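You operate a simulated robot arm through the tools that you are given. There is no shell and no other tool.

Carry out the task below with a simulated two-armed robot. There is one attempt and no reset: what you move stays moved.

## Task
Move the backing board from the black frame into the white frame.
Fine: turn the black frame's buttons open, the white frame's buttons across the board.

It is judged by the outcome, as a careful person would: the job done as asked, and still so three seconds after it is handed in. It fails if anything else is knocked over, pushed out of place, dropped, spilled or broken.

## Robot
Two 7-joint arms with fingered hands on one trunk that stands fixed in place. Base frame: the origin is at the foot of the trunk, x ahead of it, y to its left, z up; the work surface is at about z = 74. Readings come in cm, rad, newtons and seconds.
The left shoulder is at [11.7, 18.7, 102.9], the right one opposite. With the tool pointing down near the work surface each hand reaches from about 10 to 86 cm from the base axis, measured 20 degrees to its own side. Payload 3.6 kg a hand.
The TCP of each hand is the grasp point between the finger pads, 2.6 cm short of the fingertips. In the tool frame z runs along the fingers and y along their closing line. Largest opening 8.8 cm; the body of the gripper starts 3 cm behind the TCP. The gripper is a hand of 3 fingers: y runs from the thumb to the fingers, the wrist lies at [-1.7, -9.8, -16.4] in the tool frame, and closing takes about 1.5 s.
Orientation is told as [roll, pitch, yaw] about the base's x, y, z axes, in that order, counted from this pose: with the fingers straight down and the wrist toward the robot, the tool's x, y and z point along [0, 1, 0], [1, 0, 0] and [0, 0, -1] of the base frame.

## Interface
- The arms move only by the tool jog_arm. It takes "left_steps", "right_steps" or both (then of equal length, played together; a hand with none holds still); each is a list of rows, each a list of 7 numbers: the turn, a rotation vector about the tool's x, y, z in units of 4 degrees (1.0 is 4 degrees), then the shift along the tool's x, y, z in units of 20 mm (1.0 is 20 mm), then the gripper command, from -1 (fully open) to 1 (shut), values between in proportion. In form: [[rx, ry, rz, x, y, z, gripper], ...]. A call has 1 to 20 rows; each row shifts and turns the commanded pose from where the row before left it, along the tool's axes as they then stand. A call with a number of a shift or a turn outside -1 to 1 is refused whole. Each row takes 0.2 s and may step no farther than 5 cm and 0.15 rad from the row before; otherwise, or with a gripper value out of range, the whole call is refused. A pose out of reach is approached as far as the arm can. The call stops where the force on the tool passes 40 N (or 10 N more than at its start, if that is more) or the arm is blocked; 0.2 s more then pass. The fingers move at their own pace (about 15.3 cm/s each) and stop on an object; they squeeze with about 32 N. The grip force told is the motor's: it shows also when the fingers shut on nothing. Time passes only in rows, and 0.2 s behind the last, so rows that do not move let the fingers close. The reply holds the time, the measured pose of the TCP, the force on the tool along the base axes, the opening and the grip force, in the units named above and with some noise, with the torque about the TCP (base axes, N m) and any sound that the robot's microphone picked up, and new pictures: "views" is both (left out), scene, wrist or none (wrist: the cameras of the hands that moved).
- Cameras (640 x 400 px; columns grow to the right, rows downward): "scene" is now at [25.32, 6.77, 95.31]; the picture's right is [0.67, -0.74, -0.00], its down [0.03, 0.03, -1.00] and it looks along [0.74, 0.67, 0.05] (base axes); focal length 214 px, centre (320, 200). "left" rides on the left gripper at [-5.6, -8, -10.2] in its tool frame; the picture's right is [-0.73, -0.32, 0.60], its down [0.62, -0.67, 0.41] and it looks along [0.27, 0.68, 0.69] (tool axes); focal length 247 px, centre (320, 200). "right" rides on the right gripper at [5.6, -8, -10.2] in its tool frame; the picture's right is [-0.73, 0.32, -0.60], its down [-0.62, -0.67, 0.41] and it looks along [-0.27, 0.68, 0.69] (tool axes); focal length 247 px, centre (320, 200).
- raise_lower(by): slides the trunk up (or, below 0, down) by that many cm; the arms and the scene camera ride with it, the base frame stays. It gives what a move gives, with no picture.
- preshape(shape, hand): the hand has 3 fingers and takes this shape, open, in about a second: jaw (thumb against the fingers, like two jaws); tri (thumb and two fingers); tip (a fingertip pinch); poke (one finger out to press); point (the index stretched); flat (the hand flat); cup (the hand cupped); fist (a fist). The gripper value then closes the fingers along that shape, each until it touches; the sizes above hold for jaw. It gives what a move gives, with no picture.
- aim_head(pan, tilt): turns the head with the scene camera to pan (to the left, within 1.047 rad either way) and tilt (down, from -0.506 to 1.204), counted from straight ahead of the robot. It gives what a move gives, and a new picture of the scene camera.
- locate(camera, pixels): for up to 12 pixels [column, row] of the newest picture of that camera ("zoom" is the newest enlarged one), the place [x, y, z] in the base frame of the surface seen there, good to about 0.3 cm, but the place of the scene camera against the robot may be out by one fixed shift of up to 2.5 cm in any direction. The clock stands still meanwhile.
- close_up(camera, box): a new picture of the part [left, top, right, bottom] of that camera's present view, enlarged. The clock stands still meanwhile.
- job_done(): hands the job in; it is judged then, once.

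Open the grippers and draw the arms clear of the work before you hand the job in, unless the task says otherwise.

The tools are called after "Request:" as name(argument=value, ...) on one line, values as JSON. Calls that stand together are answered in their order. jog_arm: Moves the arms, as the interface text tells. Its arguments: {"type":"object","properties":{"left_steps":{"type":"array","items":{"type":"array","items":{"type":"number"}}},"right_steps":{"type":"array","items":{"type":"array","items":{"type":"number"}}},"views":{"type":"string","enum":["both","scene","wrist","none"]}},"required":[]} The other tools are called the same way: raise_lower (by) slides the trunk up or down; preshape (shape, hand) gives the hand a shape; aim_head (pan, tilt) turns the head that bears the scene camera; locate (camera, pixels) gives the place of the surface under pixels of a picture; close_up (camera, box) takes an enlarged picture of a part of a camera's view; job_done () hands the job in.

At the start:

```text
time: 0.0
left_eef_pos: [35.67, 43.69, 103.71]
left_orientation: [0.0, 0.0, 0.001]
left_contact_force: [1.3, -0.5, -0.2]
left_moment: [0.04, 0.0, -0.05]
left_width: 8.79
left_grasp_force: 0.1
left_shape: jaw
right_eef_pos: [40.56, 7.52, 110.21]
right_orientation: [0.0, 0.0, 0.0]
right_contact_force: [-0.5, -0.3, -0.3]
right_moment: [0.0, -0.02, 0.0]
right_width: 8.77
right_grasp_force: 0.1
right_shape: jaw
trunk travel left (down, up): [-17.5, 58.2]
head pan, tilt: [0.731, -0.047]
```

scene: 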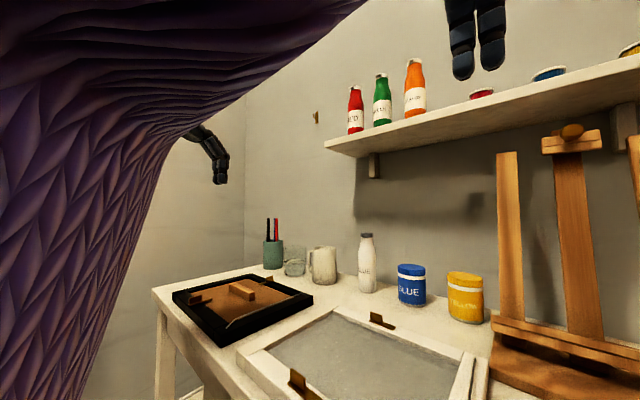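
right: 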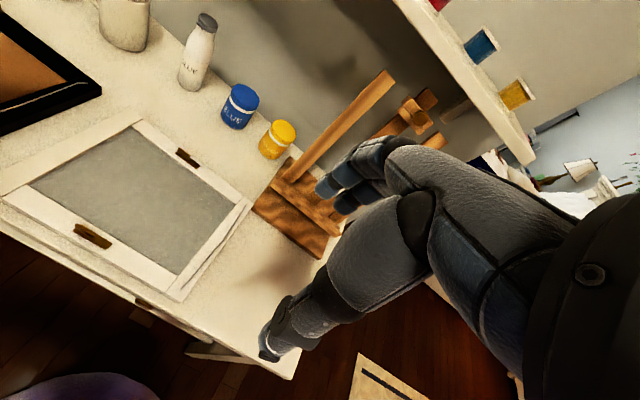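
left: 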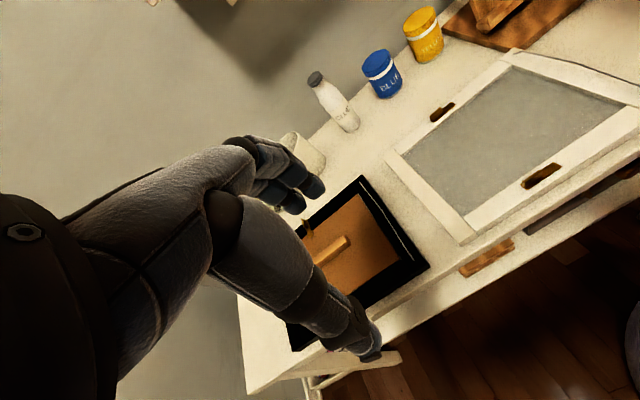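

The scene picture shows the black frame (about pixel 245,300) with the brown board and the white frame (about 360,355) with two buttons. I aim the head down to see both better.

Request:
aim_head(pan=0.6, tilt=0.6)

```text
time: 1.0
left_eef_pos: [35.68, 43.68, 103.63]
left_orientation: [0.0, 0.0, -0.001]
left_contact_force: [-0.5, 0.6, 0.2]
left_moment: [0.0, 0.0, 0.0]
left_width: 8.78
left_grasp_force: 0.1
left_shape: jaw
right_eef_pos: [40.51, 7.62, 110.27]
right_orientation: [-0.002, 0.001, 0.0]
right_contact_force: [-0.5, 0.1, 0.0]
right_moment: [0.0, 0.01, -0.02]
right_width: 8.78
right_grasp_force: 0.1
right_shape: jaw
trunk travel left (down, up): [-17.5, 58.2]
head pan, tilt: [0.6, 0.6]
```

scene: 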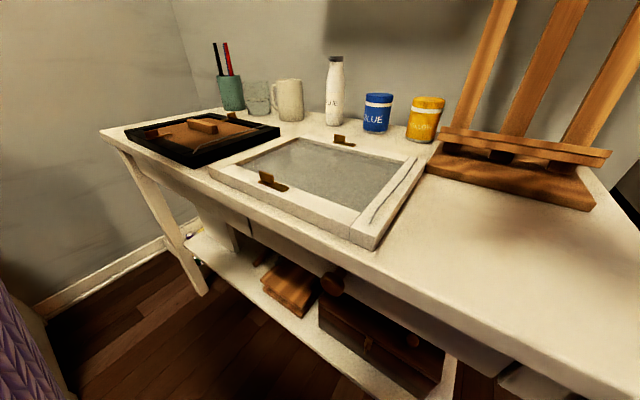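

Both frames are now visible: black one at about (205,135), white one at about (320,180). I take enlarged views to see the buttons.

Request:
close_up(camera="scene", box=[110, 90, 300, 209])

Request:
close_up(camera="left", box=[270, 160, 450, 272])

Request:
close_up(camera="scene", box=[200, 120, 440, 270])

```text
3.36 times, centred on (205, 150) of scene
```

zoom: 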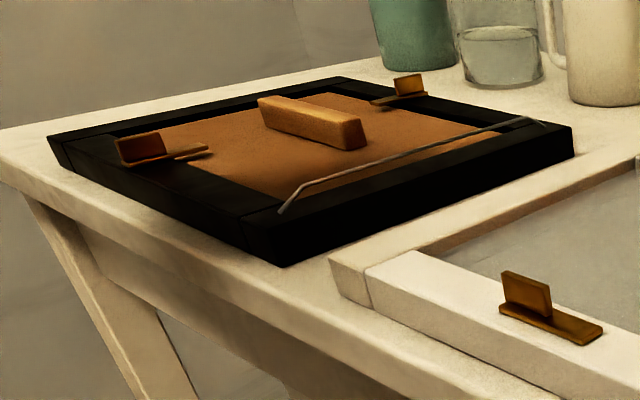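

```text
3.56 times, centred on (360, 216) of left
```

zoom: 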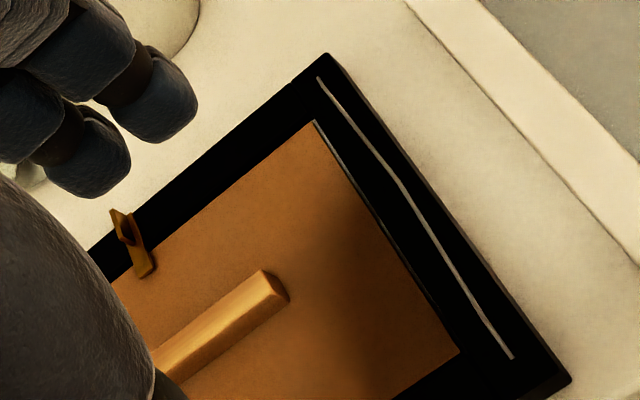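

```text
2.67 times, centred on (320, 195) of scene
```

zoom: 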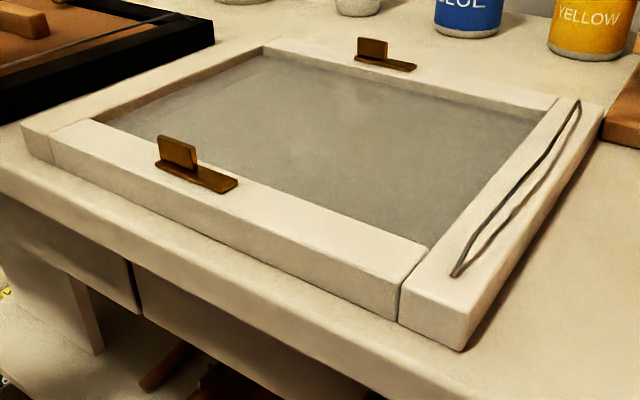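

I measure the black frame's corners, its board, ridge and buttons via the scene camera and compare with the wrist cameras to find the scene camera's shift.

Request:
locate(camera="scene", pixels=[[209, 166], [372, 247], [427, 160], [321, 141], [267, 181], [285, 188], [343, 138], [195, 166], [280, 127], [205, 125], [125, 132], [218, 110]])

Request:
locate(camera="right", pixels=[[5, 195], [170, 293], [245, 203], [130, 118], [80, 230], [105, 243], [180, 150], [195, 165]])

Request:
locate(camera="left", pixels=[[361, 177], [428, 265], [396, 258], [358, 195], [345, 240], [315, 262], [290, 345], [303, 228], [395, 160], [465, 240], [540, 178], [440, 112]])

```text
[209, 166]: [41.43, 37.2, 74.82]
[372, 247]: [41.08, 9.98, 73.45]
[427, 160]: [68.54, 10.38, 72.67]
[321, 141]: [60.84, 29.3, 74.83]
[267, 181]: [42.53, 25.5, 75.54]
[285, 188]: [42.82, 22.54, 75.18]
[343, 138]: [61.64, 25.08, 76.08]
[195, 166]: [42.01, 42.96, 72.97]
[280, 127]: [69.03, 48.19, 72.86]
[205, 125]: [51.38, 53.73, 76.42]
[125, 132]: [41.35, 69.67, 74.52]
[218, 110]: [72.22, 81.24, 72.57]
```

```text
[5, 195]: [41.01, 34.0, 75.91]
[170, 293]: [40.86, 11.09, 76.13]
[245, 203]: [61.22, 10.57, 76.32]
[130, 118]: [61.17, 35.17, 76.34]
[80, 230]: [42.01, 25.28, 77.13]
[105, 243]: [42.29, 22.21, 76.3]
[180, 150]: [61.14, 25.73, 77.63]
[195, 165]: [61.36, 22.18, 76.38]
```

```text
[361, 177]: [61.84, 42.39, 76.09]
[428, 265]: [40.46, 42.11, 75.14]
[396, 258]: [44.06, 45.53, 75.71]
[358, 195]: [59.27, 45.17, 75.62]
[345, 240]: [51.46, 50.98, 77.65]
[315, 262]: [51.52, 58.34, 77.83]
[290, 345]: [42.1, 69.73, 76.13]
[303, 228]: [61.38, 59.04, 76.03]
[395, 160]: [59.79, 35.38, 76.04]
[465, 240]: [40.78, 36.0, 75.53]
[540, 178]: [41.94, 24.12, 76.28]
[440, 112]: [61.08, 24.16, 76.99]
```

Wrist cameras put the frame tops at z≈76.2; the scene camera reads about 1.4 cm low. I draw the left hand back toward the robot so that its camera gets a clear view of the black frame.

Request:
jog_arm(left_steps=[[0, 0, 0, 0, -1, 0, -1], [0, 0, 0, 0, -1, 0, -1], [0, 0, 0, 0, -1, 0, -1], [0, 0, 0, 0, -1, 0, -1], [0, 0, 0, 0, -1, 0, -1], [0, 0, 0, 0, -1, 0, -1], [0, 0, 0, 0, -0.4, 0, -1]], views="both")

```text
time: 2.6
left_eef_pos: [22.62, 43.72, 103.75]
left_orientation: [-0.001, 0.001, 0.002]
left_contact_force: [-0.2, 0.1, -0.1]
left_moment: [0.01, 0.04, 0.02]
left_width: 8.78
left_grasp_force: 0.0
left_shape: jaw
right_eef_pos: [40.55, 7.76, 110.29]
right_orientation: [-0.001, 0.001, 0.0]
right_contact_force: [-0.3, -0.1, -0.3]
right_moment: [0.04, -0.02, 0.03]
right_width: 8.78
right_grasp_force: 0.1
right_shape: jaw
trunk travel left (down, up): [-17.5, 58.2]
head pan, tilt: [0.6, 0.6]
```

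scene: 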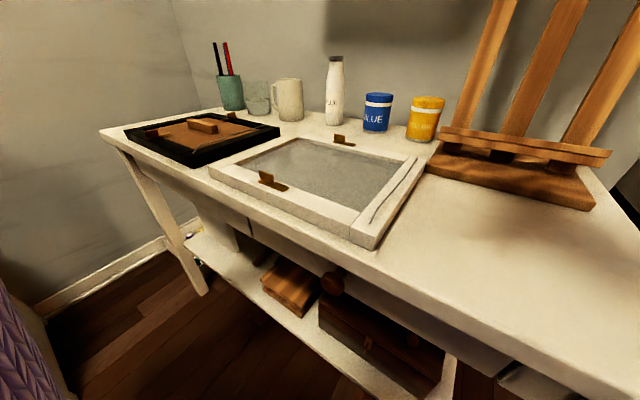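
left: 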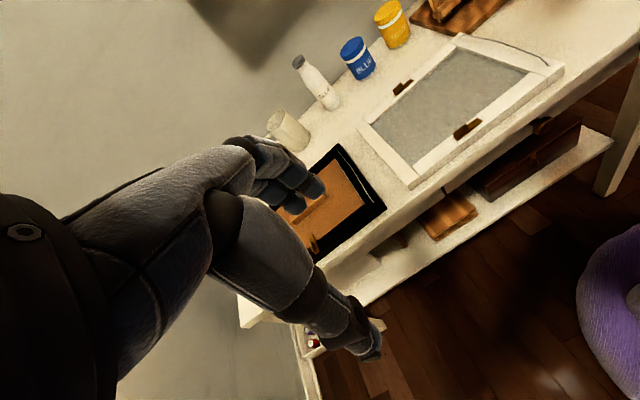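

The hand hides the left half of its own camera's picture. I shift the left hand outward (+y) so the black frame falls in the clear right half.

Request:
jog_arm(left_steps=[[0, 0, 0, 1, 0.4, 0, -1], [0, 0, 0, 1, 0.4, 0, -1], [0, 0, 0, 1, 0.4, 0, -1], [0, 0, 0, 1, 0.4, 0, -1], [0, 0, 0, 1, 0.4, 0, -1], [0, 0, 0, 1, 0.4, 0, -1], [0, 0, 0, 1, 0.4, 0, -1], [0, 0, 0, 1, 0.4, 0, -1], [0, 0, 0, 1, 0.4, 0, -1]], views="wrist")

```text
time: 4.6
left_eef_pos: [30.13, 61.85, 103.68]
left_orientation: [0.0, 0.0, -0.001]
left_contact_force: [-0.3, 0.1, -0.2]
left_moment: [-0.02, 0.0, 0.03]
left_width: 8.77
left_grasp_force: 0.0
left_shape: jaw
right_eef_pos: [40.53, 7.65, 110.09]
right_orientation: [-0.001, 0.001, 0.0]
right_contact_force: [0.3, 0.0, 0.4]
right_moment: [0.01, -0.02, -0.02]
right_width: 8.76
right_grasp_force: 0.1
right_shape: jaw
trunk travel left (down, up): [-17.5, 58.2]
head pan, tilt: [0.6, 0.6]
```

left: 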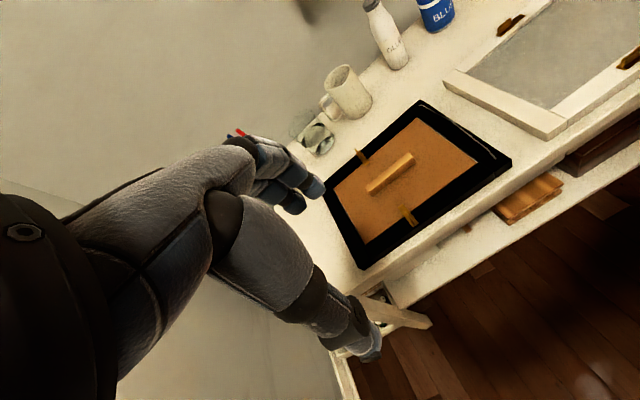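

Now the whole black frame with board, ridge and both buttons is visible around (415,185). I enlarge it.

Request:
close_up(camera="left", box=[310, 90, 530, 228])

Request:
locate(camera="left", pixels=[[421, 101], [511, 157], [363, 268], [325, 190], [418, 118], [478, 160], [366, 243], [333, 188], [410, 155], [370, 190], [362, 155], [408, 215]])

```text
2.90 times, centred on (420, 159) of left
```

zoom: 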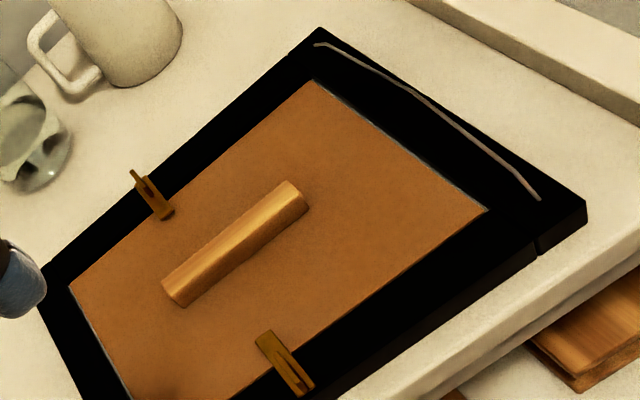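

```text
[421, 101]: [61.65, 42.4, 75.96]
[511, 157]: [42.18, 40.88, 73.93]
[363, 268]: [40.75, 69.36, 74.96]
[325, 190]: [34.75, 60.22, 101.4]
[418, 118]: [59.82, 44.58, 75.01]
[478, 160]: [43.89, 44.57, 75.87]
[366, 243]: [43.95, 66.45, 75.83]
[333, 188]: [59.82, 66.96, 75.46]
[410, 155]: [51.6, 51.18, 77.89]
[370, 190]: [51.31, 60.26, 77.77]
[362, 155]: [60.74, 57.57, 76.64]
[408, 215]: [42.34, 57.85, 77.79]
```

Board spans about x 44–59.5, y 44.6–66.5, with the ridge along y at x≈51.5, top z≈77.8. I enlarge each black button for detail.

Request:
close_up(camera="left", box=[390, 198, 430, 223])

Request:
close_up(camera="left", box=[345, 142, 385, 167])

Request:
close_up(camera="right", box=[60, 210, 130, 254])

Request:
close_up(camera="right", box=[160, 135, 220, 172])

```text
16.00 times, centred on (410, 210) of left
```

zoom: 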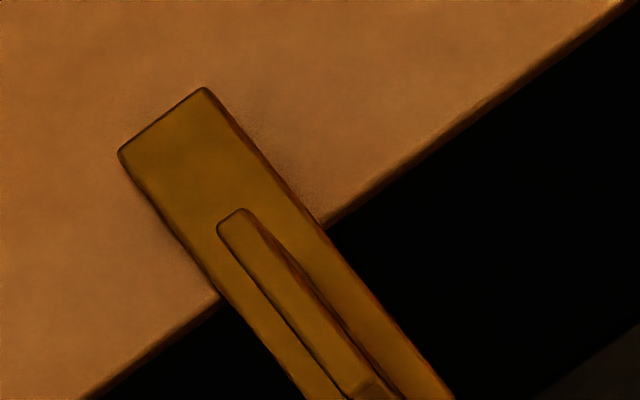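

```text
16.00 times, centred on (365, 154) of left
```

zoom: 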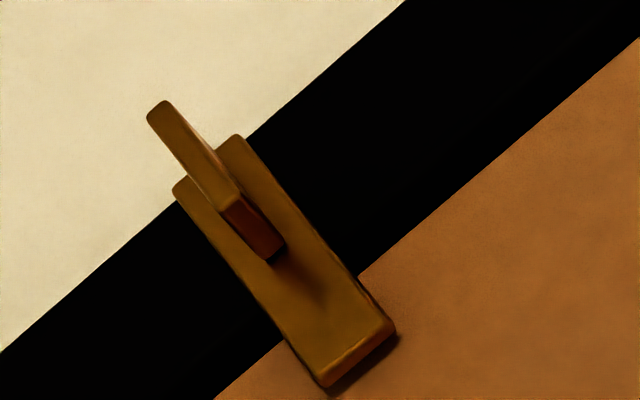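

```text
9.09 times, centred on (95, 232) of right
```

zoom: 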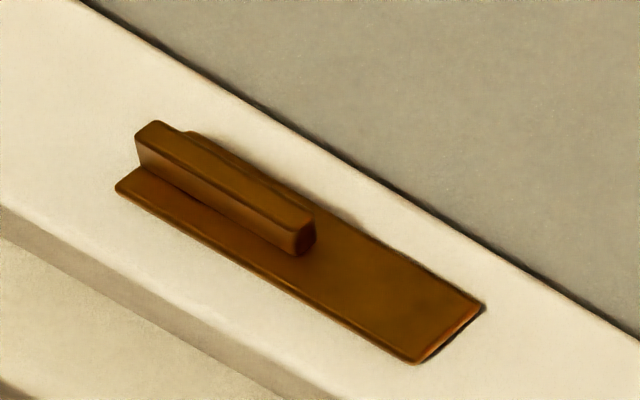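

```text
10.67 times, centred on (190, 154) of right
```

zoom: 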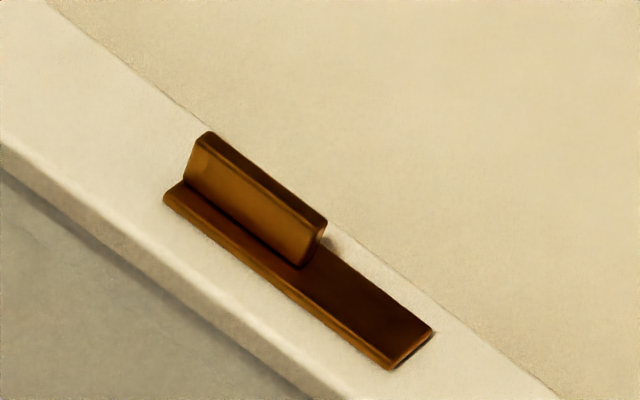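

I locate points of each button in the enlarged pictures to work out dimensions and pivots.

Request:
locate(camera="zoom", pixels=[[170, 195], [300, 265], [410, 345], [205, 135], [325, 222], [175, 200], [395, 365], [430, 335], [300, 245], [260, 180], [130, 130], [480, 360]])

Request:
close_up(camera="right", box=[60, 210, 130, 254])

```text
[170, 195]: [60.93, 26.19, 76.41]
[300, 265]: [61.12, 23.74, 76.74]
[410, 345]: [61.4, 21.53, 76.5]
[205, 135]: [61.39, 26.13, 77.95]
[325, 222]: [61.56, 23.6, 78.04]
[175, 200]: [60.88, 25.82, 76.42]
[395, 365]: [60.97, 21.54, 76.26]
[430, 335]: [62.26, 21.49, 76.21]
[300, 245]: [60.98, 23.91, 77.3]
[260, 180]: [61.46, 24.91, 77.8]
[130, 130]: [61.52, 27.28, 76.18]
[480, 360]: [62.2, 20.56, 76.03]
```

```text
9.09 times, centred on (95, 232) of right
```

zoom: 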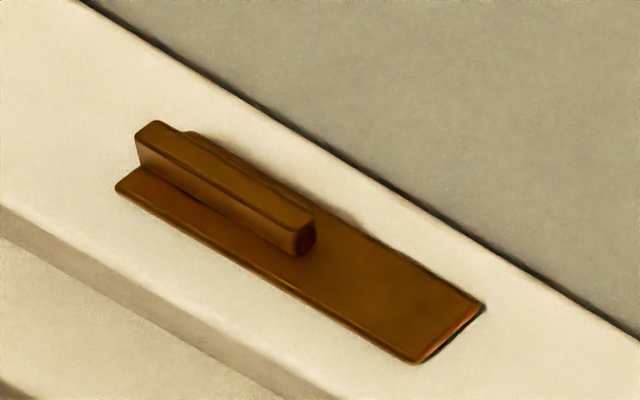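

Far white button: strip y 21.5–26.2 at x≈61.5, tab y 23.6–26.1, tab top z≈78. Now I locate the near white button's points.

Request:
locate(camera="zoom", pixels=[[120, 188], [413, 360], [482, 308], [305, 245], [148, 125], [300, 230], [225, 165], [200, 20], [610, 330], [5, 215], [250, 375], [90, 10]])

Request:
close_up(camera="left", box=[385, 198, 433, 228])

```text
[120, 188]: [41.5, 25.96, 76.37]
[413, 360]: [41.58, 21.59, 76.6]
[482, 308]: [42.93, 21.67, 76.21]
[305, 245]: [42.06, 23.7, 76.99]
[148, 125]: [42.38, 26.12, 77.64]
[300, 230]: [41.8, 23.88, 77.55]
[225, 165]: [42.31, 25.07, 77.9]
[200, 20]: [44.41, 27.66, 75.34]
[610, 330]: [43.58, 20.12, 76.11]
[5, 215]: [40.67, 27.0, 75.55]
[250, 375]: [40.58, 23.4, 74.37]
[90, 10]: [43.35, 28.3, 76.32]
```

```text
13.33 times, centred on (409, 213) of left
```

zoom: 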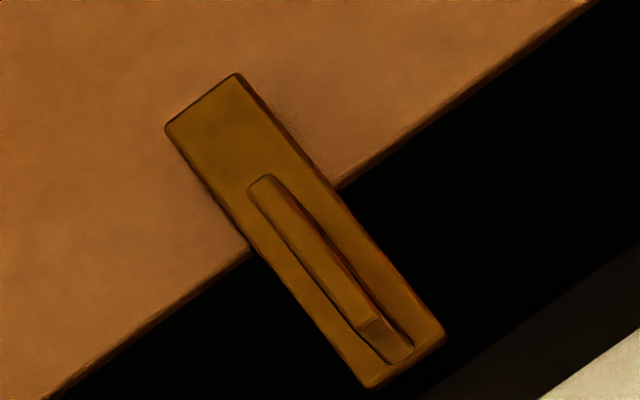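

Near white button: strip centre x≈42.15, y 21.6–26.1; frame member from x 40.7 to 43.5. Now the near and far black buttons.

Request:
locate(camera="zoom", pixels=[[168, 128], [240, 75], [375, 385], [440, 340], [260, 185], [350, 300], [395, 350], [300, 220], [345, 190], [250, 250], [420, 385], [550, 390]])

Request:
close_up(camera="left", box=[345, 142, 385, 167])

```text
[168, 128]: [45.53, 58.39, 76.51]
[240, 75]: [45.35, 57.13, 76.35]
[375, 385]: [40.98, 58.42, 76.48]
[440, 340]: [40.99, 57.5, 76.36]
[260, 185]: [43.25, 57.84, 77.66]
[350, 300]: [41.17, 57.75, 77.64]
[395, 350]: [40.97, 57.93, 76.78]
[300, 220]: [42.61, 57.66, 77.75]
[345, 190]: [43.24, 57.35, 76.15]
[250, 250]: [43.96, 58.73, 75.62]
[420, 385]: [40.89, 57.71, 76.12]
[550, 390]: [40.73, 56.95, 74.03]
```

```text
16.00 times, centred on (365, 154) of left
```

zoom: 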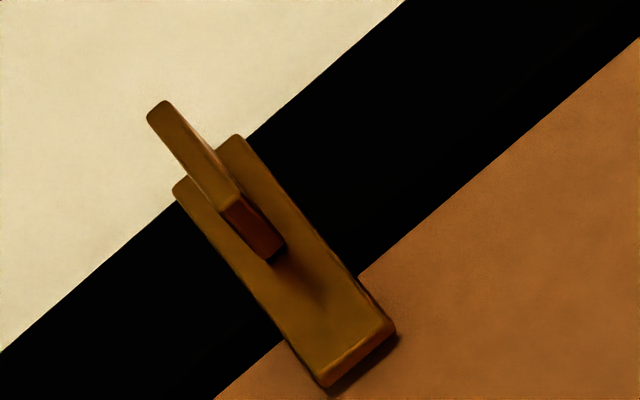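

Each button is a ~4.5 cm strip with a ~2.2 cm upright tab over its pivot (near black: pivot ≈ (42.1, 57.85), tab top z≈77.7), so I can pinch the tab and twist. I move the left hand above the near black button, then turn its yaw to about +90°.

Request:
jog_arm(left_steps=[[0, 0, 0, -0.33, 1, 0.9, -1], [0, 0, 0, -0.33, 1, 0.9, -1], [0, 0, 0, -0.33, 1, 0.9, -1], [0, 0, 0, -0.33, 1, 0.9, -1], [0, 0, 0, -0.33, 1, 0.9, -1], [0, 0, 0, -0.33, 1, 0.9, -1], [0, 0, -1, 0, 0, 0, -1], [0, 0, -1, 0, 0, 0, -1], [0, 0, -1, 0, 0, 0, -1], [0, 0, -1, 0, 0, 0, -1], [0, 0, -1, 0, 0, 0, -1], [0, 0, -1, 0, 0, 0, -1], [0, 0, -1, 0, 0, 0, -1], [0, 0, -1, 0, 0, 0, -1], [0, 0, -1, 0, 0, 0, -1], [0, 0, -1, 0, 0, 0, -1], [0, 0, -1, 0, 0, 0, -1]], views="both")

```text
time: 8.2
left_eef_pos: [42.02, 57.76, 92.99]
left_orientation: [0.0, -0.001, 0.769]
left_contact_force: [0.0, -0.6, 0.4]
left_moment: [-0.02, 0.0, 0.02]
left_width: 8.79
left_grasp_force: 0.0
left_shape: jaw
right_eef_pos: [40.45, 7.74, 110.27]
right_orientation: [0.0, -0.001, 0.0]
right_contact_force: [-0.1, -0.4, 0.7]
right_moment: [0.01, 0.0, -0.02]
right_width: 8.76
right_grasp_force: 0.1
right_shape: jaw
trunk travel left (down, up): [-17.5, 58.2]
head pan, tilt: [0.6, 0.6]
```

scene: 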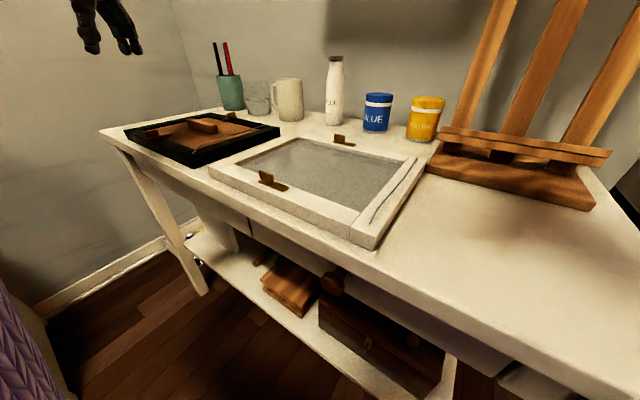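
left: 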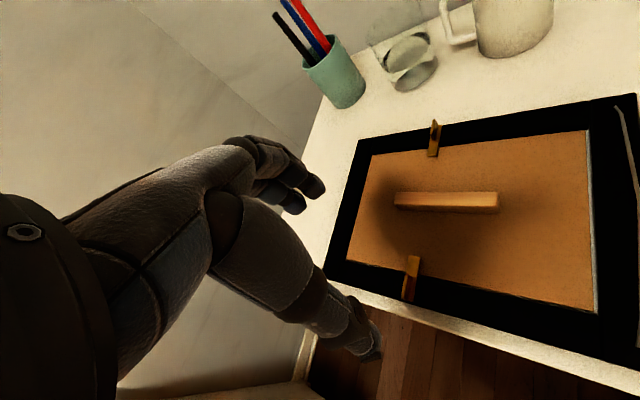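

The black frame is seen well from here; near button at about (411,278), far one at (434,138). I re-measure these points from this closer view.

Request:
locate(camera="left", pixels=[[371, 155], [589, 131], [594, 311], [346, 262], [434, 138], [411, 275], [396, 199], [497, 203], [360, 141], [638, 95], [320, 285], [450, 200]])

Request:
close_up(camera="left", box=[380, 248, 444, 288])

Request:
close_up(camera="left", box=[402, 112, 466, 152])

```text
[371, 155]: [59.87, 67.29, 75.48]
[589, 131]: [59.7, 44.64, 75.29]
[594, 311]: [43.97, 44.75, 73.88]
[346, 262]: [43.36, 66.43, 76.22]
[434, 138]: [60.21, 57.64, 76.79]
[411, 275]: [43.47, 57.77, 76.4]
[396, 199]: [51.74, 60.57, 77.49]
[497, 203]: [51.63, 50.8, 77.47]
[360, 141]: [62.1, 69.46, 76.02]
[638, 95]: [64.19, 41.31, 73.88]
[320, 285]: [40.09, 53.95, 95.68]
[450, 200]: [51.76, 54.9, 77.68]
```

```text
10.00 times, centred on (412, 268) of left
```

zoom: 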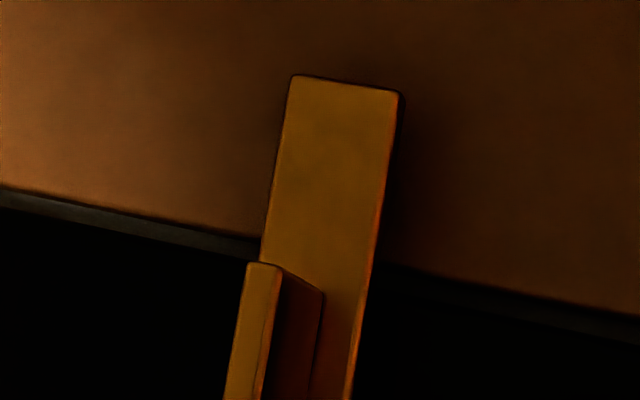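

```text
10.00 times, centred on (434, 132) of left
```

zoom: 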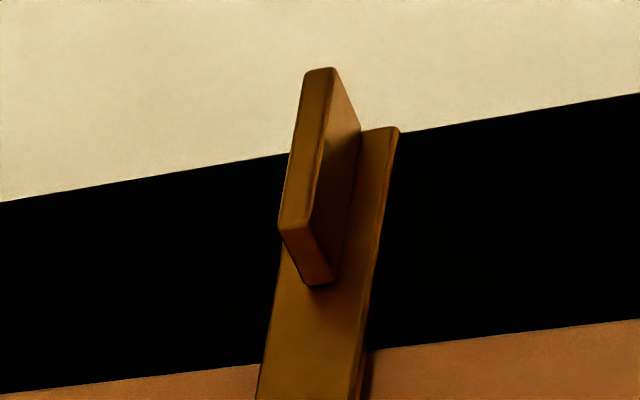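

Locating the far black button's tab and strip in this zoom.

Request:
locate(camera="zoom", pixels=[[320, 75], [295, 225], [310, 150], [345, 150], [320, 270], [395, 130], [380, 260], [265, 380], [355, 390], [290, 250], [500, 115], [500, 330]])

Request:
close_up(camera="left", box=[380, 258, 444, 298])

```text
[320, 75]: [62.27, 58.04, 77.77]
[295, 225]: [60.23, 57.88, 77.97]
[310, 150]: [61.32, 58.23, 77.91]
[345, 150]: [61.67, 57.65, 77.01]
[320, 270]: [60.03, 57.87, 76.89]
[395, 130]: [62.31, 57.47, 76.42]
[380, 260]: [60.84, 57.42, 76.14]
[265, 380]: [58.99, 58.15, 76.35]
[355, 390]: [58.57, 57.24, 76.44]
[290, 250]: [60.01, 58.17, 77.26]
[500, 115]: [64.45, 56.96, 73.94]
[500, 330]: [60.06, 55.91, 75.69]
```

```text
10.00 times, centred on (412, 278) of left
```

zoom: 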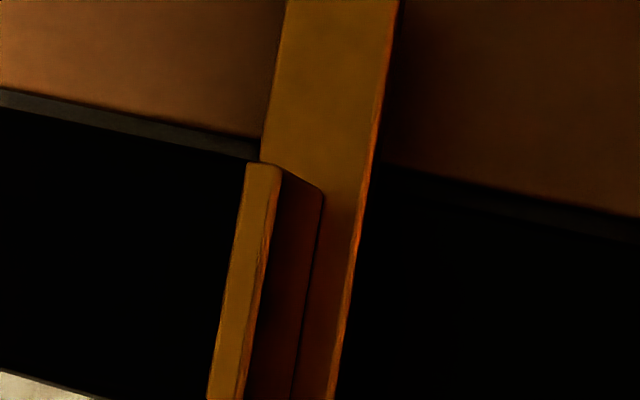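

Far tab: centre ≈ (61.2, 57.95). I continue the left hand's yaw to about +90° above the near button.

Request:
jog_arm(left_steps=[[0, 0, -1, 0, 0, 0, -1], [0, 0, -1, 0, 0, 0, -1], [0, 0, -1, 0, 0, 0, -1], [0, 0, -1, 0, 0, 0, -1], [0, 0, -1, 0, 0, 0, -1], [0, 0, -1, 0, 0, 0, -1], [0, 0, -1, 0, 0, 0, -1], [0, 0, -1, 0, 0, 0, -1], [0, 0, -1, 0, 0, 0, -1], [0, 0, -1, 0, 0, 0, -1], [0, 0, -1, 0, 0, 0, -1], [0, 0, -0.5, 0, 0, 0, -1]], views="both")

```text
time: 10.8
left_eef_pos: [42.14, 57.8, 92.73]
left_orientation: [-0.001, 0.0, 1.572]
left_contact_force: [0.2, -0.1, 0.5]
left_moment: [-0.01, 0.01, -0.01]
left_width: 8.79
left_grasp_force: 0.0
left_shape: jaw
right_eef_pos: [40.56, 7.71, 110.2]
right_orientation: [0.0, 0.0, 0.001]
right_contact_force: [-1.1, -0.3, -0.4]
right_moment: [0.0, -0.02, -0.03]
right_width: 8.79
right_grasp_force: 0.0
right_shape: jaw
trunk travel left (down, up): [-17.5, 58.2]
head pan, tilt: [0.6, 0.6]
```

scene: 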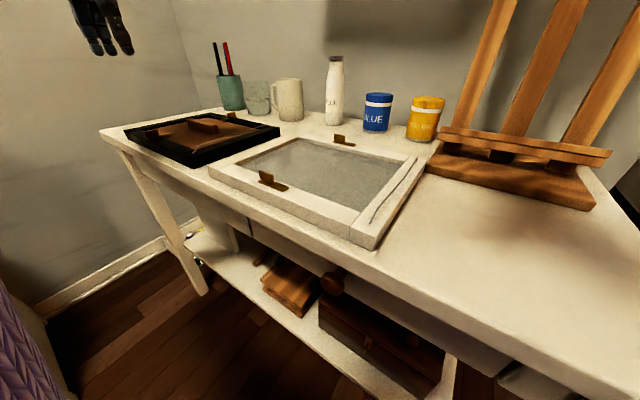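
left: 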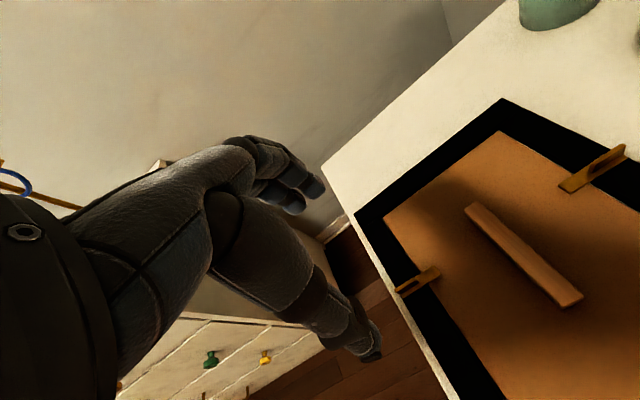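

The +90° yaw is reachable. I descend to about z 82.7 with the jaw half open and look.

Request:
jog_arm(left_steps=[[0, 0, 0, 0, 0, 1, -0.4], [0, 0, 0, 0, 0, 1, -0.2], [0, 0, 0, 0, 0, 1, 0], [0, 0, 0, 0, 0, 1, 0], [0, 0, 0, 0, 0, 1, 0]], views="both")

Request:
aim_head(pan=0.9, tilt=0.4)

```text
time: 12.0
left_eef_pos: [42.1, 57.88, 82.62]
left_orientation: [0.0, 0.001, 1.57]
left_contact_force: [-0.6, -0.8, 0.4]
left_moment: [0.01, -0.03, 0.01]
left_width: 4.45
left_grasp_force: 0.1
left_shape: jaw
right_eef_pos: [40.47, 7.72, 110.17]
right_orientation: [0.0, 0.002, 0.0]
right_contact_force: [0.3, -0.5, -0.1]
right_moment: [-0.01, 0.01, 0.03]
right_width: 8.79
right_grasp_force: 0.0
right_shape: jaw
trunk travel left (down, up): [-17.5, 58.2]
head pan, tilt: [0.6, 0.6]
```

scene: 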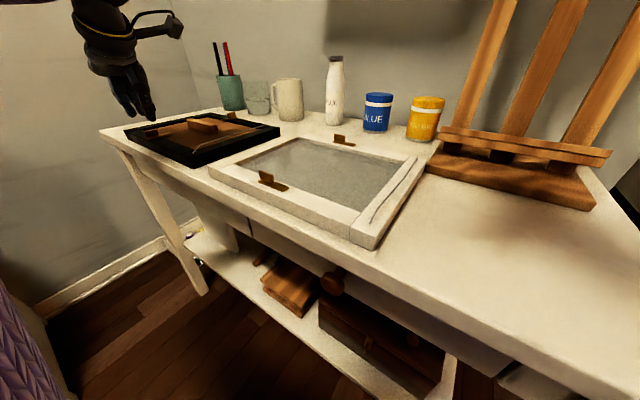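
left: 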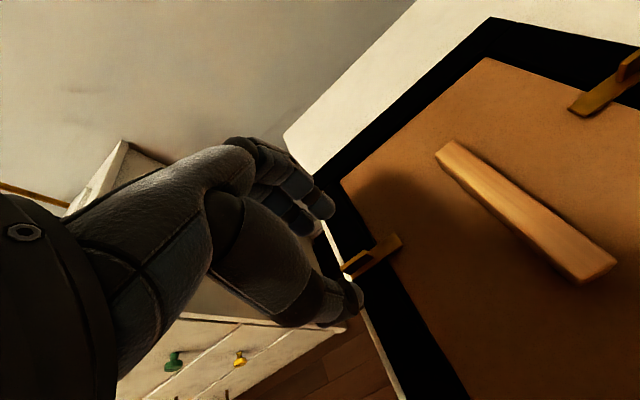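

```text
time: 12.8
left_eef_pos: [42.21, 57.72, 82.78]
left_orientation: [0.002, 0.0, 1.571]
left_contact_force: [0.3, 1.4, 0.1]
left_moment: [0.02, 0.03, 0.0]
left_width: 4.45
left_grasp_force: 0.1
left_shape: jaw
right_eef_pos: [40.38, 7.8, 110.18]
right_orientation: [0.001, -0.001, 0.001]
right_contact_force: [0.3, 0.4, 0.8]
right_moment: [-0.02, 0.02, 0.0]
right_width: 8.78
right_grasp_force: 0.1
right_shape: jaw
trunk travel left (down, up): [-17.5, 58.2]
head pan, tilt: [0.901, 0.4]
```

scene: 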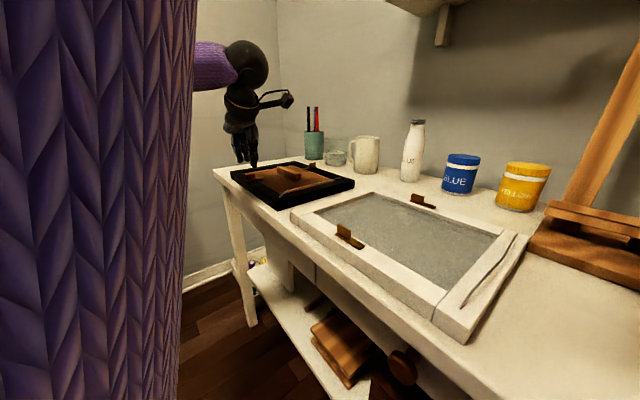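

The near button (strip about (370,262)) sits between the fingers and thumb. I descend to z≈79.3 so the fingertips straddle the tab.

Request:
jog_arm(left_steps=[[0, 0, 0, 0, 0, 0.6, 0], [0, 0, 0, 0, 0, 0.6, 0], [0, 0, 0, 0, 0, 0.45, 0], [0, 0, 0, 0, 0, 0, 0]], views="both")

Request:
close_up(camera="left", box=[200, 120, 440, 270])

Request:
close_up(camera="scene", box=[200, 130, 360, 230])

```text
time: 13.8
left_eef_pos: [42.12, 57.84, 79.46]
left_orientation: [0.001, 0.0, 1.572]
left_contact_force: [-0.4, 0.1, -0.1]
left_moment: [-0.02, 0.01, -0.02]
left_width: 4.46
left_grasp_force: 0.0
left_shape: jaw
right_eef_pos: [40.56, 7.72, 110.19]
right_orientation: [0.0, -0.001, 0.001]
right_contact_force: [0.5, 0.6, 0.0]
right_moment: [0.01, -0.01, 0.0]
right_width: 8.77
right_grasp_force: 0.2
right_shape: jaw
trunk travel left (down, up): [-17.5, 58.2]
head pan, tilt: [0.901, 0.4]
```

scene: 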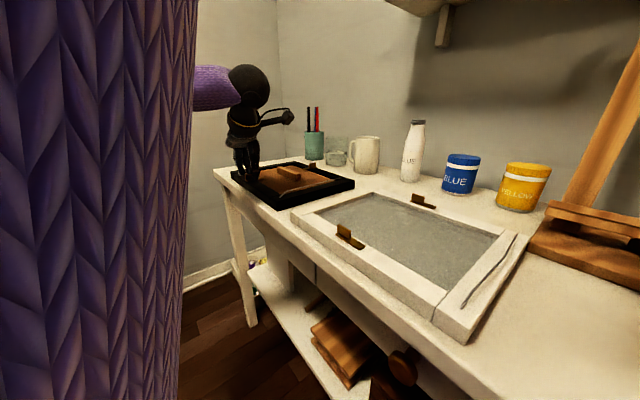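
left: 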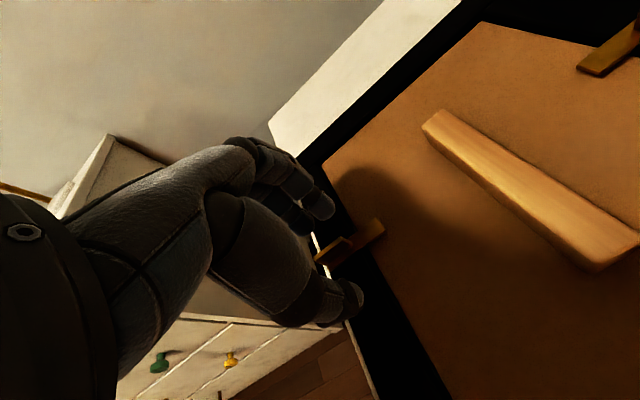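

```text
2.67 times, centred on (320, 195) of left
```

zoom: 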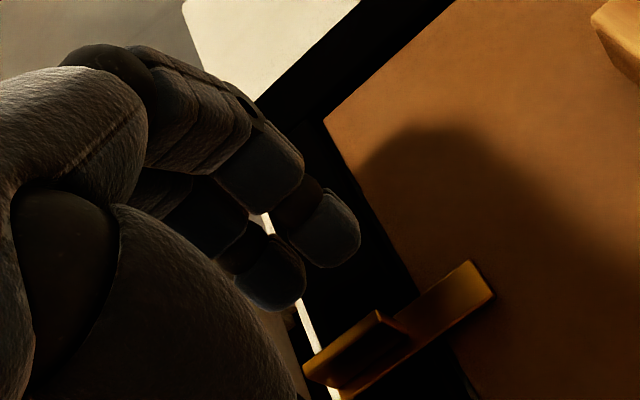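

```text
4.00 times, centred on (280, 180) of scene
```

zoom: 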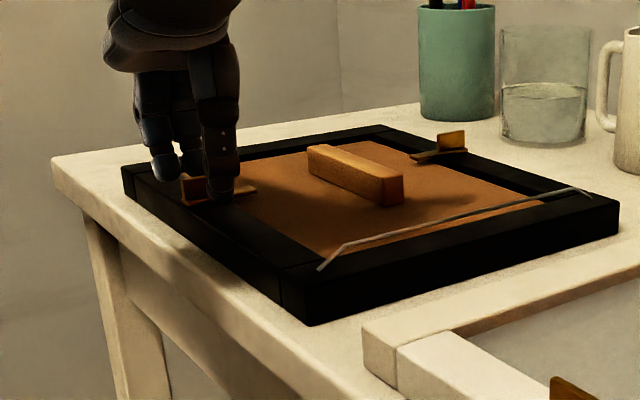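

The finger tips and the thumb straddle the near tab. I close the jaw on it.

Request:
jog_arm(left_steps=[[0, 0, 0, 0, 0, 0, 0.3], [0, 0, 0, 0, 0, 0, 0.6], [0, 0, 0, 0, 0, 0, 0.8], [0, 0, 0, 0, 0, 0, 1], [0, 0, 0, 0, 0, 0, 1], [0, 0, 0, 0, 0, 0, 1]], views="both")

Request:
close_up(camera="scene", box=[200, 130, 360, 230])

Request:
close_up(camera="left", box=[250, 160, 450, 285])

```text
time: 15.2
left_eef_pos: [42.18, 57.9, 79.52]
left_orientation: [0.002, 0.001, 1.572]
left_contact_force: [-0.3, -0.3, 0.7]
left_moment: [0.0, -0.01, 0.0]
left_width: 0.0
left_grasp_force: 32.5
left_shape: jaw
right_eef_pos: [40.63, 7.67, 110.27]
right_orientation: [-0.001, 0.0, 0.001]
right_contact_force: [-0.9, -0.3, 0.2]
right_moment: [-0.02, 0.02, -0.02]
right_width: 8.78
right_grasp_force: 0.0
right_shape: jaw
trunk travel left (down, up): [-17.5, 58.2]
head pan, tilt: [0.901, 0.4]
```

scene: 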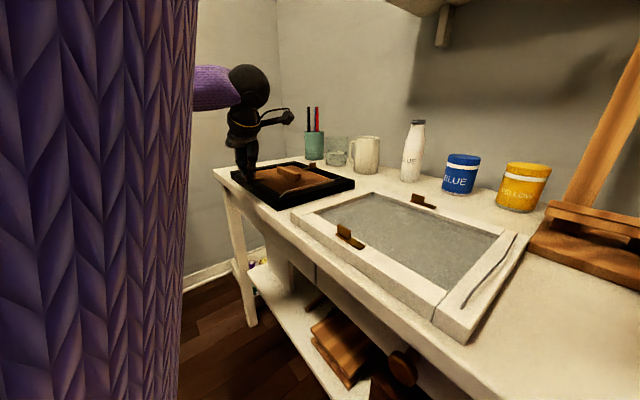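
left: 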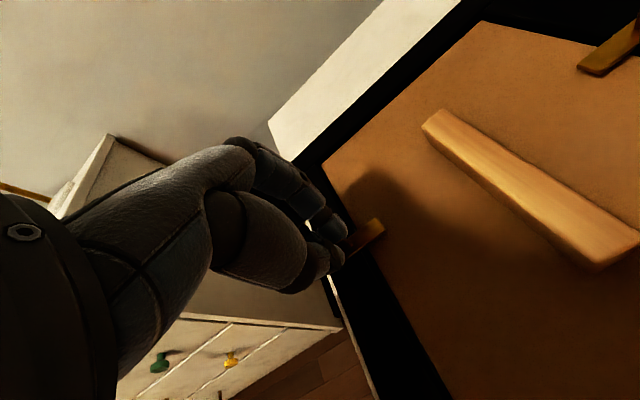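

```text
4.00 times, centred on (280, 180) of scene
```

zoom: 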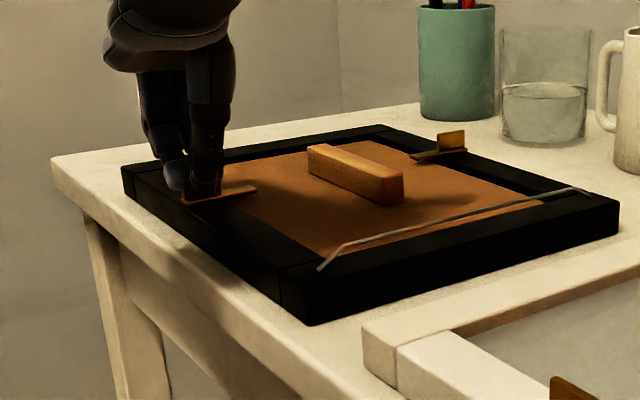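

```text
3.20 times, centred on (350, 222) of left
```

zoom: 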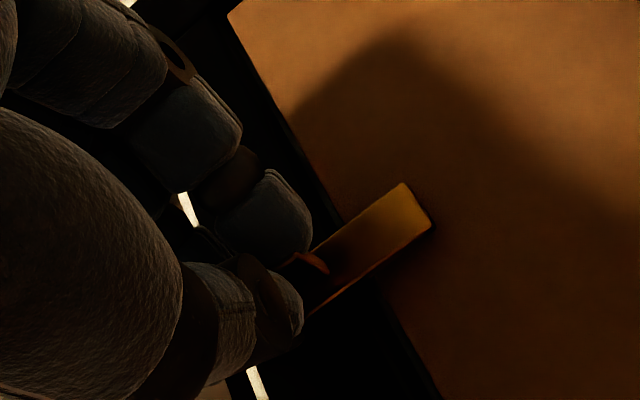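

Width reads 0 though the tab's end is visible between finger and thumb at about zoom (310,262). I test by twisting 12° (rz positive = yaw decreasing) and see if the strip follows.

Request:
jog_arm(left_steps=[[0, 0, 1, 0, 0, 0, 1], [0, 0, 1, 0, 0, 0, 1], [0, 0, 1, 0, 0, 0, 1], [0, 0, 1, 0, 0, 0, 1], [0, 0, 0, 0, 0, 0, 1]], views="both")

Request:
close_up(camera="scene", box=[200, 130, 360, 230])

Request:
close_up(camera="left", box=[250, 160, 450, 285])

```text
time: 16.4
left_eef_pos: [42.03, 57.76, 79.47]
left_orientation: [-0.001, 0.001, 1.289]
left_contact_force: [-1.1, -0.9, -0.9]
left_moment: [0.02, -0.02, 0.03]
left_width: 0.03
left_grasp_force: 32.2
left_shape: jaw
right_eef_pos: [40.6, 7.69, 110.16]
right_orientation: [-0.002, -0.001, 0.0]
right_contact_force: [0.6, -0.2, -0.4]
right_moment: [0.03, -0.01, 0.02]
right_width: 8.77
right_grasp_force: 0.1
right_shape: jaw
trunk travel left (down, up): [-17.5, 58.2]
head pan, tilt: [0.901, 0.4]
```

scene: 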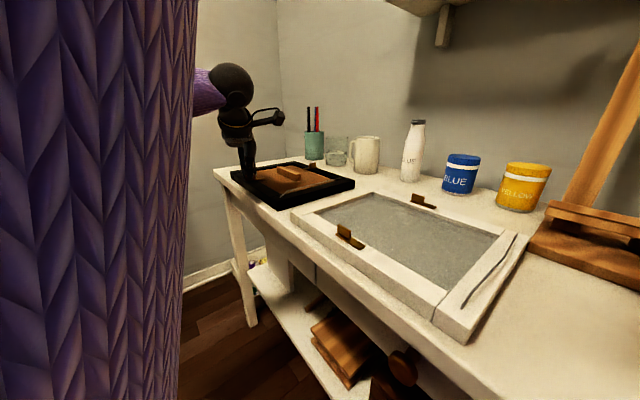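
left: 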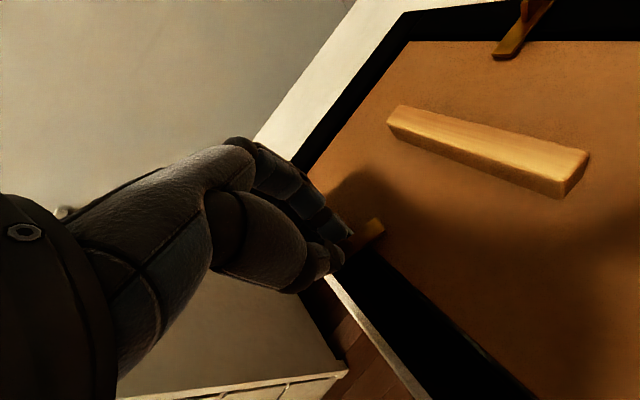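

```text
4.00 times, centred on (280, 180) of scene
```

zoom: 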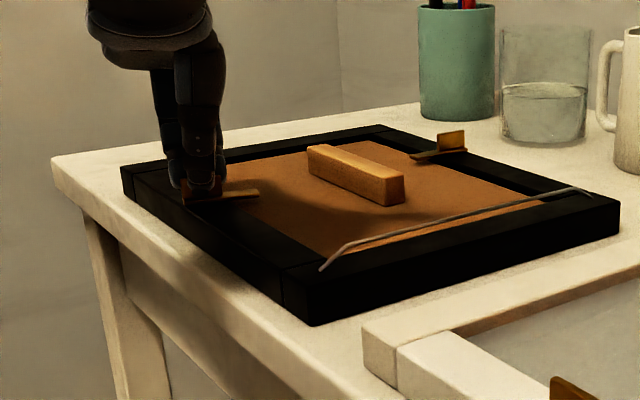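

```text
3.20 times, centred on (350, 222) of left
```

zoom: 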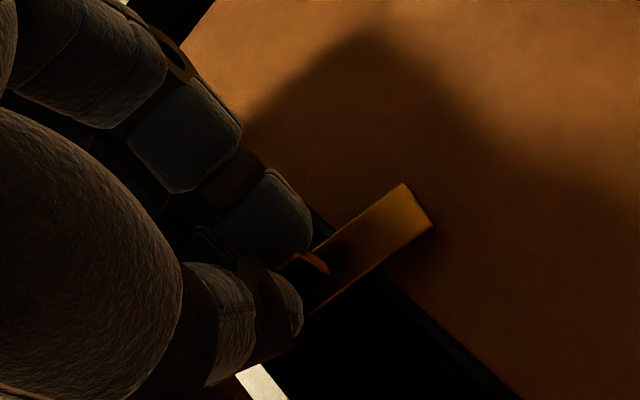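

The strip turns with the hand (unchanged relative to the fingers, frame rotated), with negligible force. I keep twisting to yaw ≈ 0.

Request:
jog_arm(left_steps=[[0, 0, 1, 0, 0, 0, 1], [0, 0, 1, 0, 0, 0, 1], [0, 0, 1, 0, 0, 0, 1], [0, 0, 1, 0, 0, 0, 1], [0, 0, 1, 0, 0, 0, 1], [0, 0, 1, 0, 0, 0, 1], [0, 0, 1, 0, 0, 0, 1], [0, 0, 1, 0, 0, 0, 1], [0, 0, 1, 0, 0, 0, 1], [0, 0, 1, 0, 0, 0, 1], [0, 0, 1, 0, 0, 0, 1], [0, 0, 1, 0, 0, 0, 1], [0, 0, 1, 0, 0, 0, 1], [0, 0, 1, 0, 0, 0, 1], [0, 0, 1, 0, 0, 0, 1], [0, 0, 1, 0, 0, 0, 1], [0, 0, 1, 0, 0, 0, 1], [0, 0, 1, 0, 0, 0, 1], [0, 0, 0, 0, 0, 0, 1]], views="both")

Request:
close_up(camera="scene", box=[200, 130, 360, 230])

Request:
close_up(camera="left", box=[250, 160, 450, 285])

```text
time: 20.4
left_eef_pos: [41.99, 57.74, 79.54]
left_orientation: [0.0, 0.0, 0.035]
left_contact_force: [-1.8, 1.1, -0.3]
left_moment: [0.01, 0.0, 0.01]
left_width: 0.01
left_grasp_force: 32.0
left_shape: jaw
right_eef_pos: [40.54, 7.61, 110.24]
right_orientation: [-0.001, -0.002, 0.001]
right_contact_force: [-0.1, 0.7, -0.2]
right_moment: [-0.03, 0.04, -0.03]
right_width: 8.77
right_grasp_force: 0.1
right_shape: jaw
trunk travel left (down, up): [-17.5, 58.2]
head pan, tilt: [0.901, 0.4]
```

scene: 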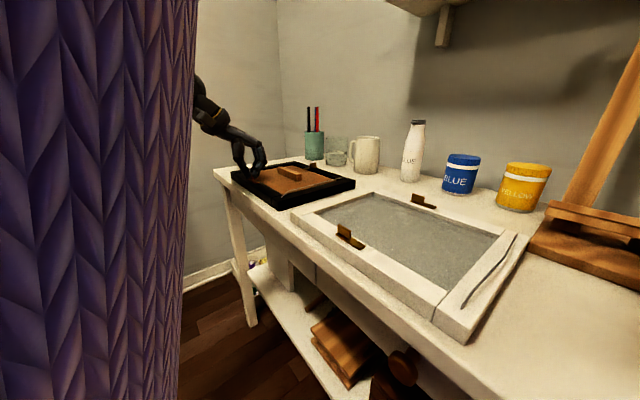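
left: 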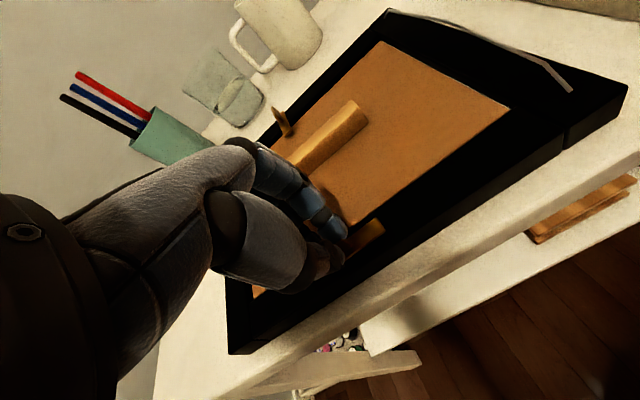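

```text
4.00 times, centred on (280, 180) of scene
```

zoom: 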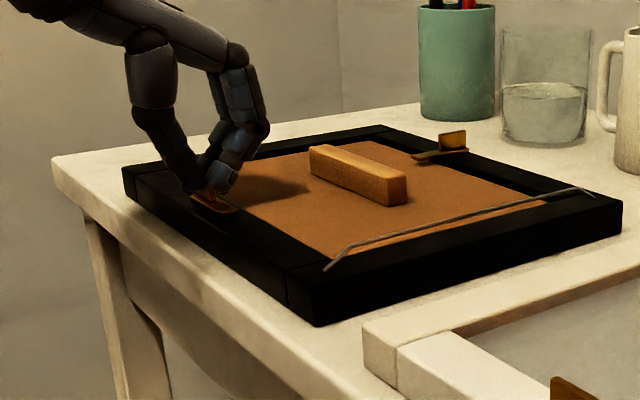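

```text
3.20 times, centred on (350, 222) of left
```

zoom: 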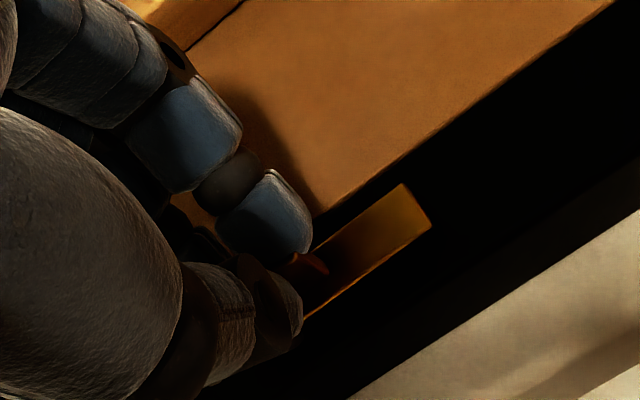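

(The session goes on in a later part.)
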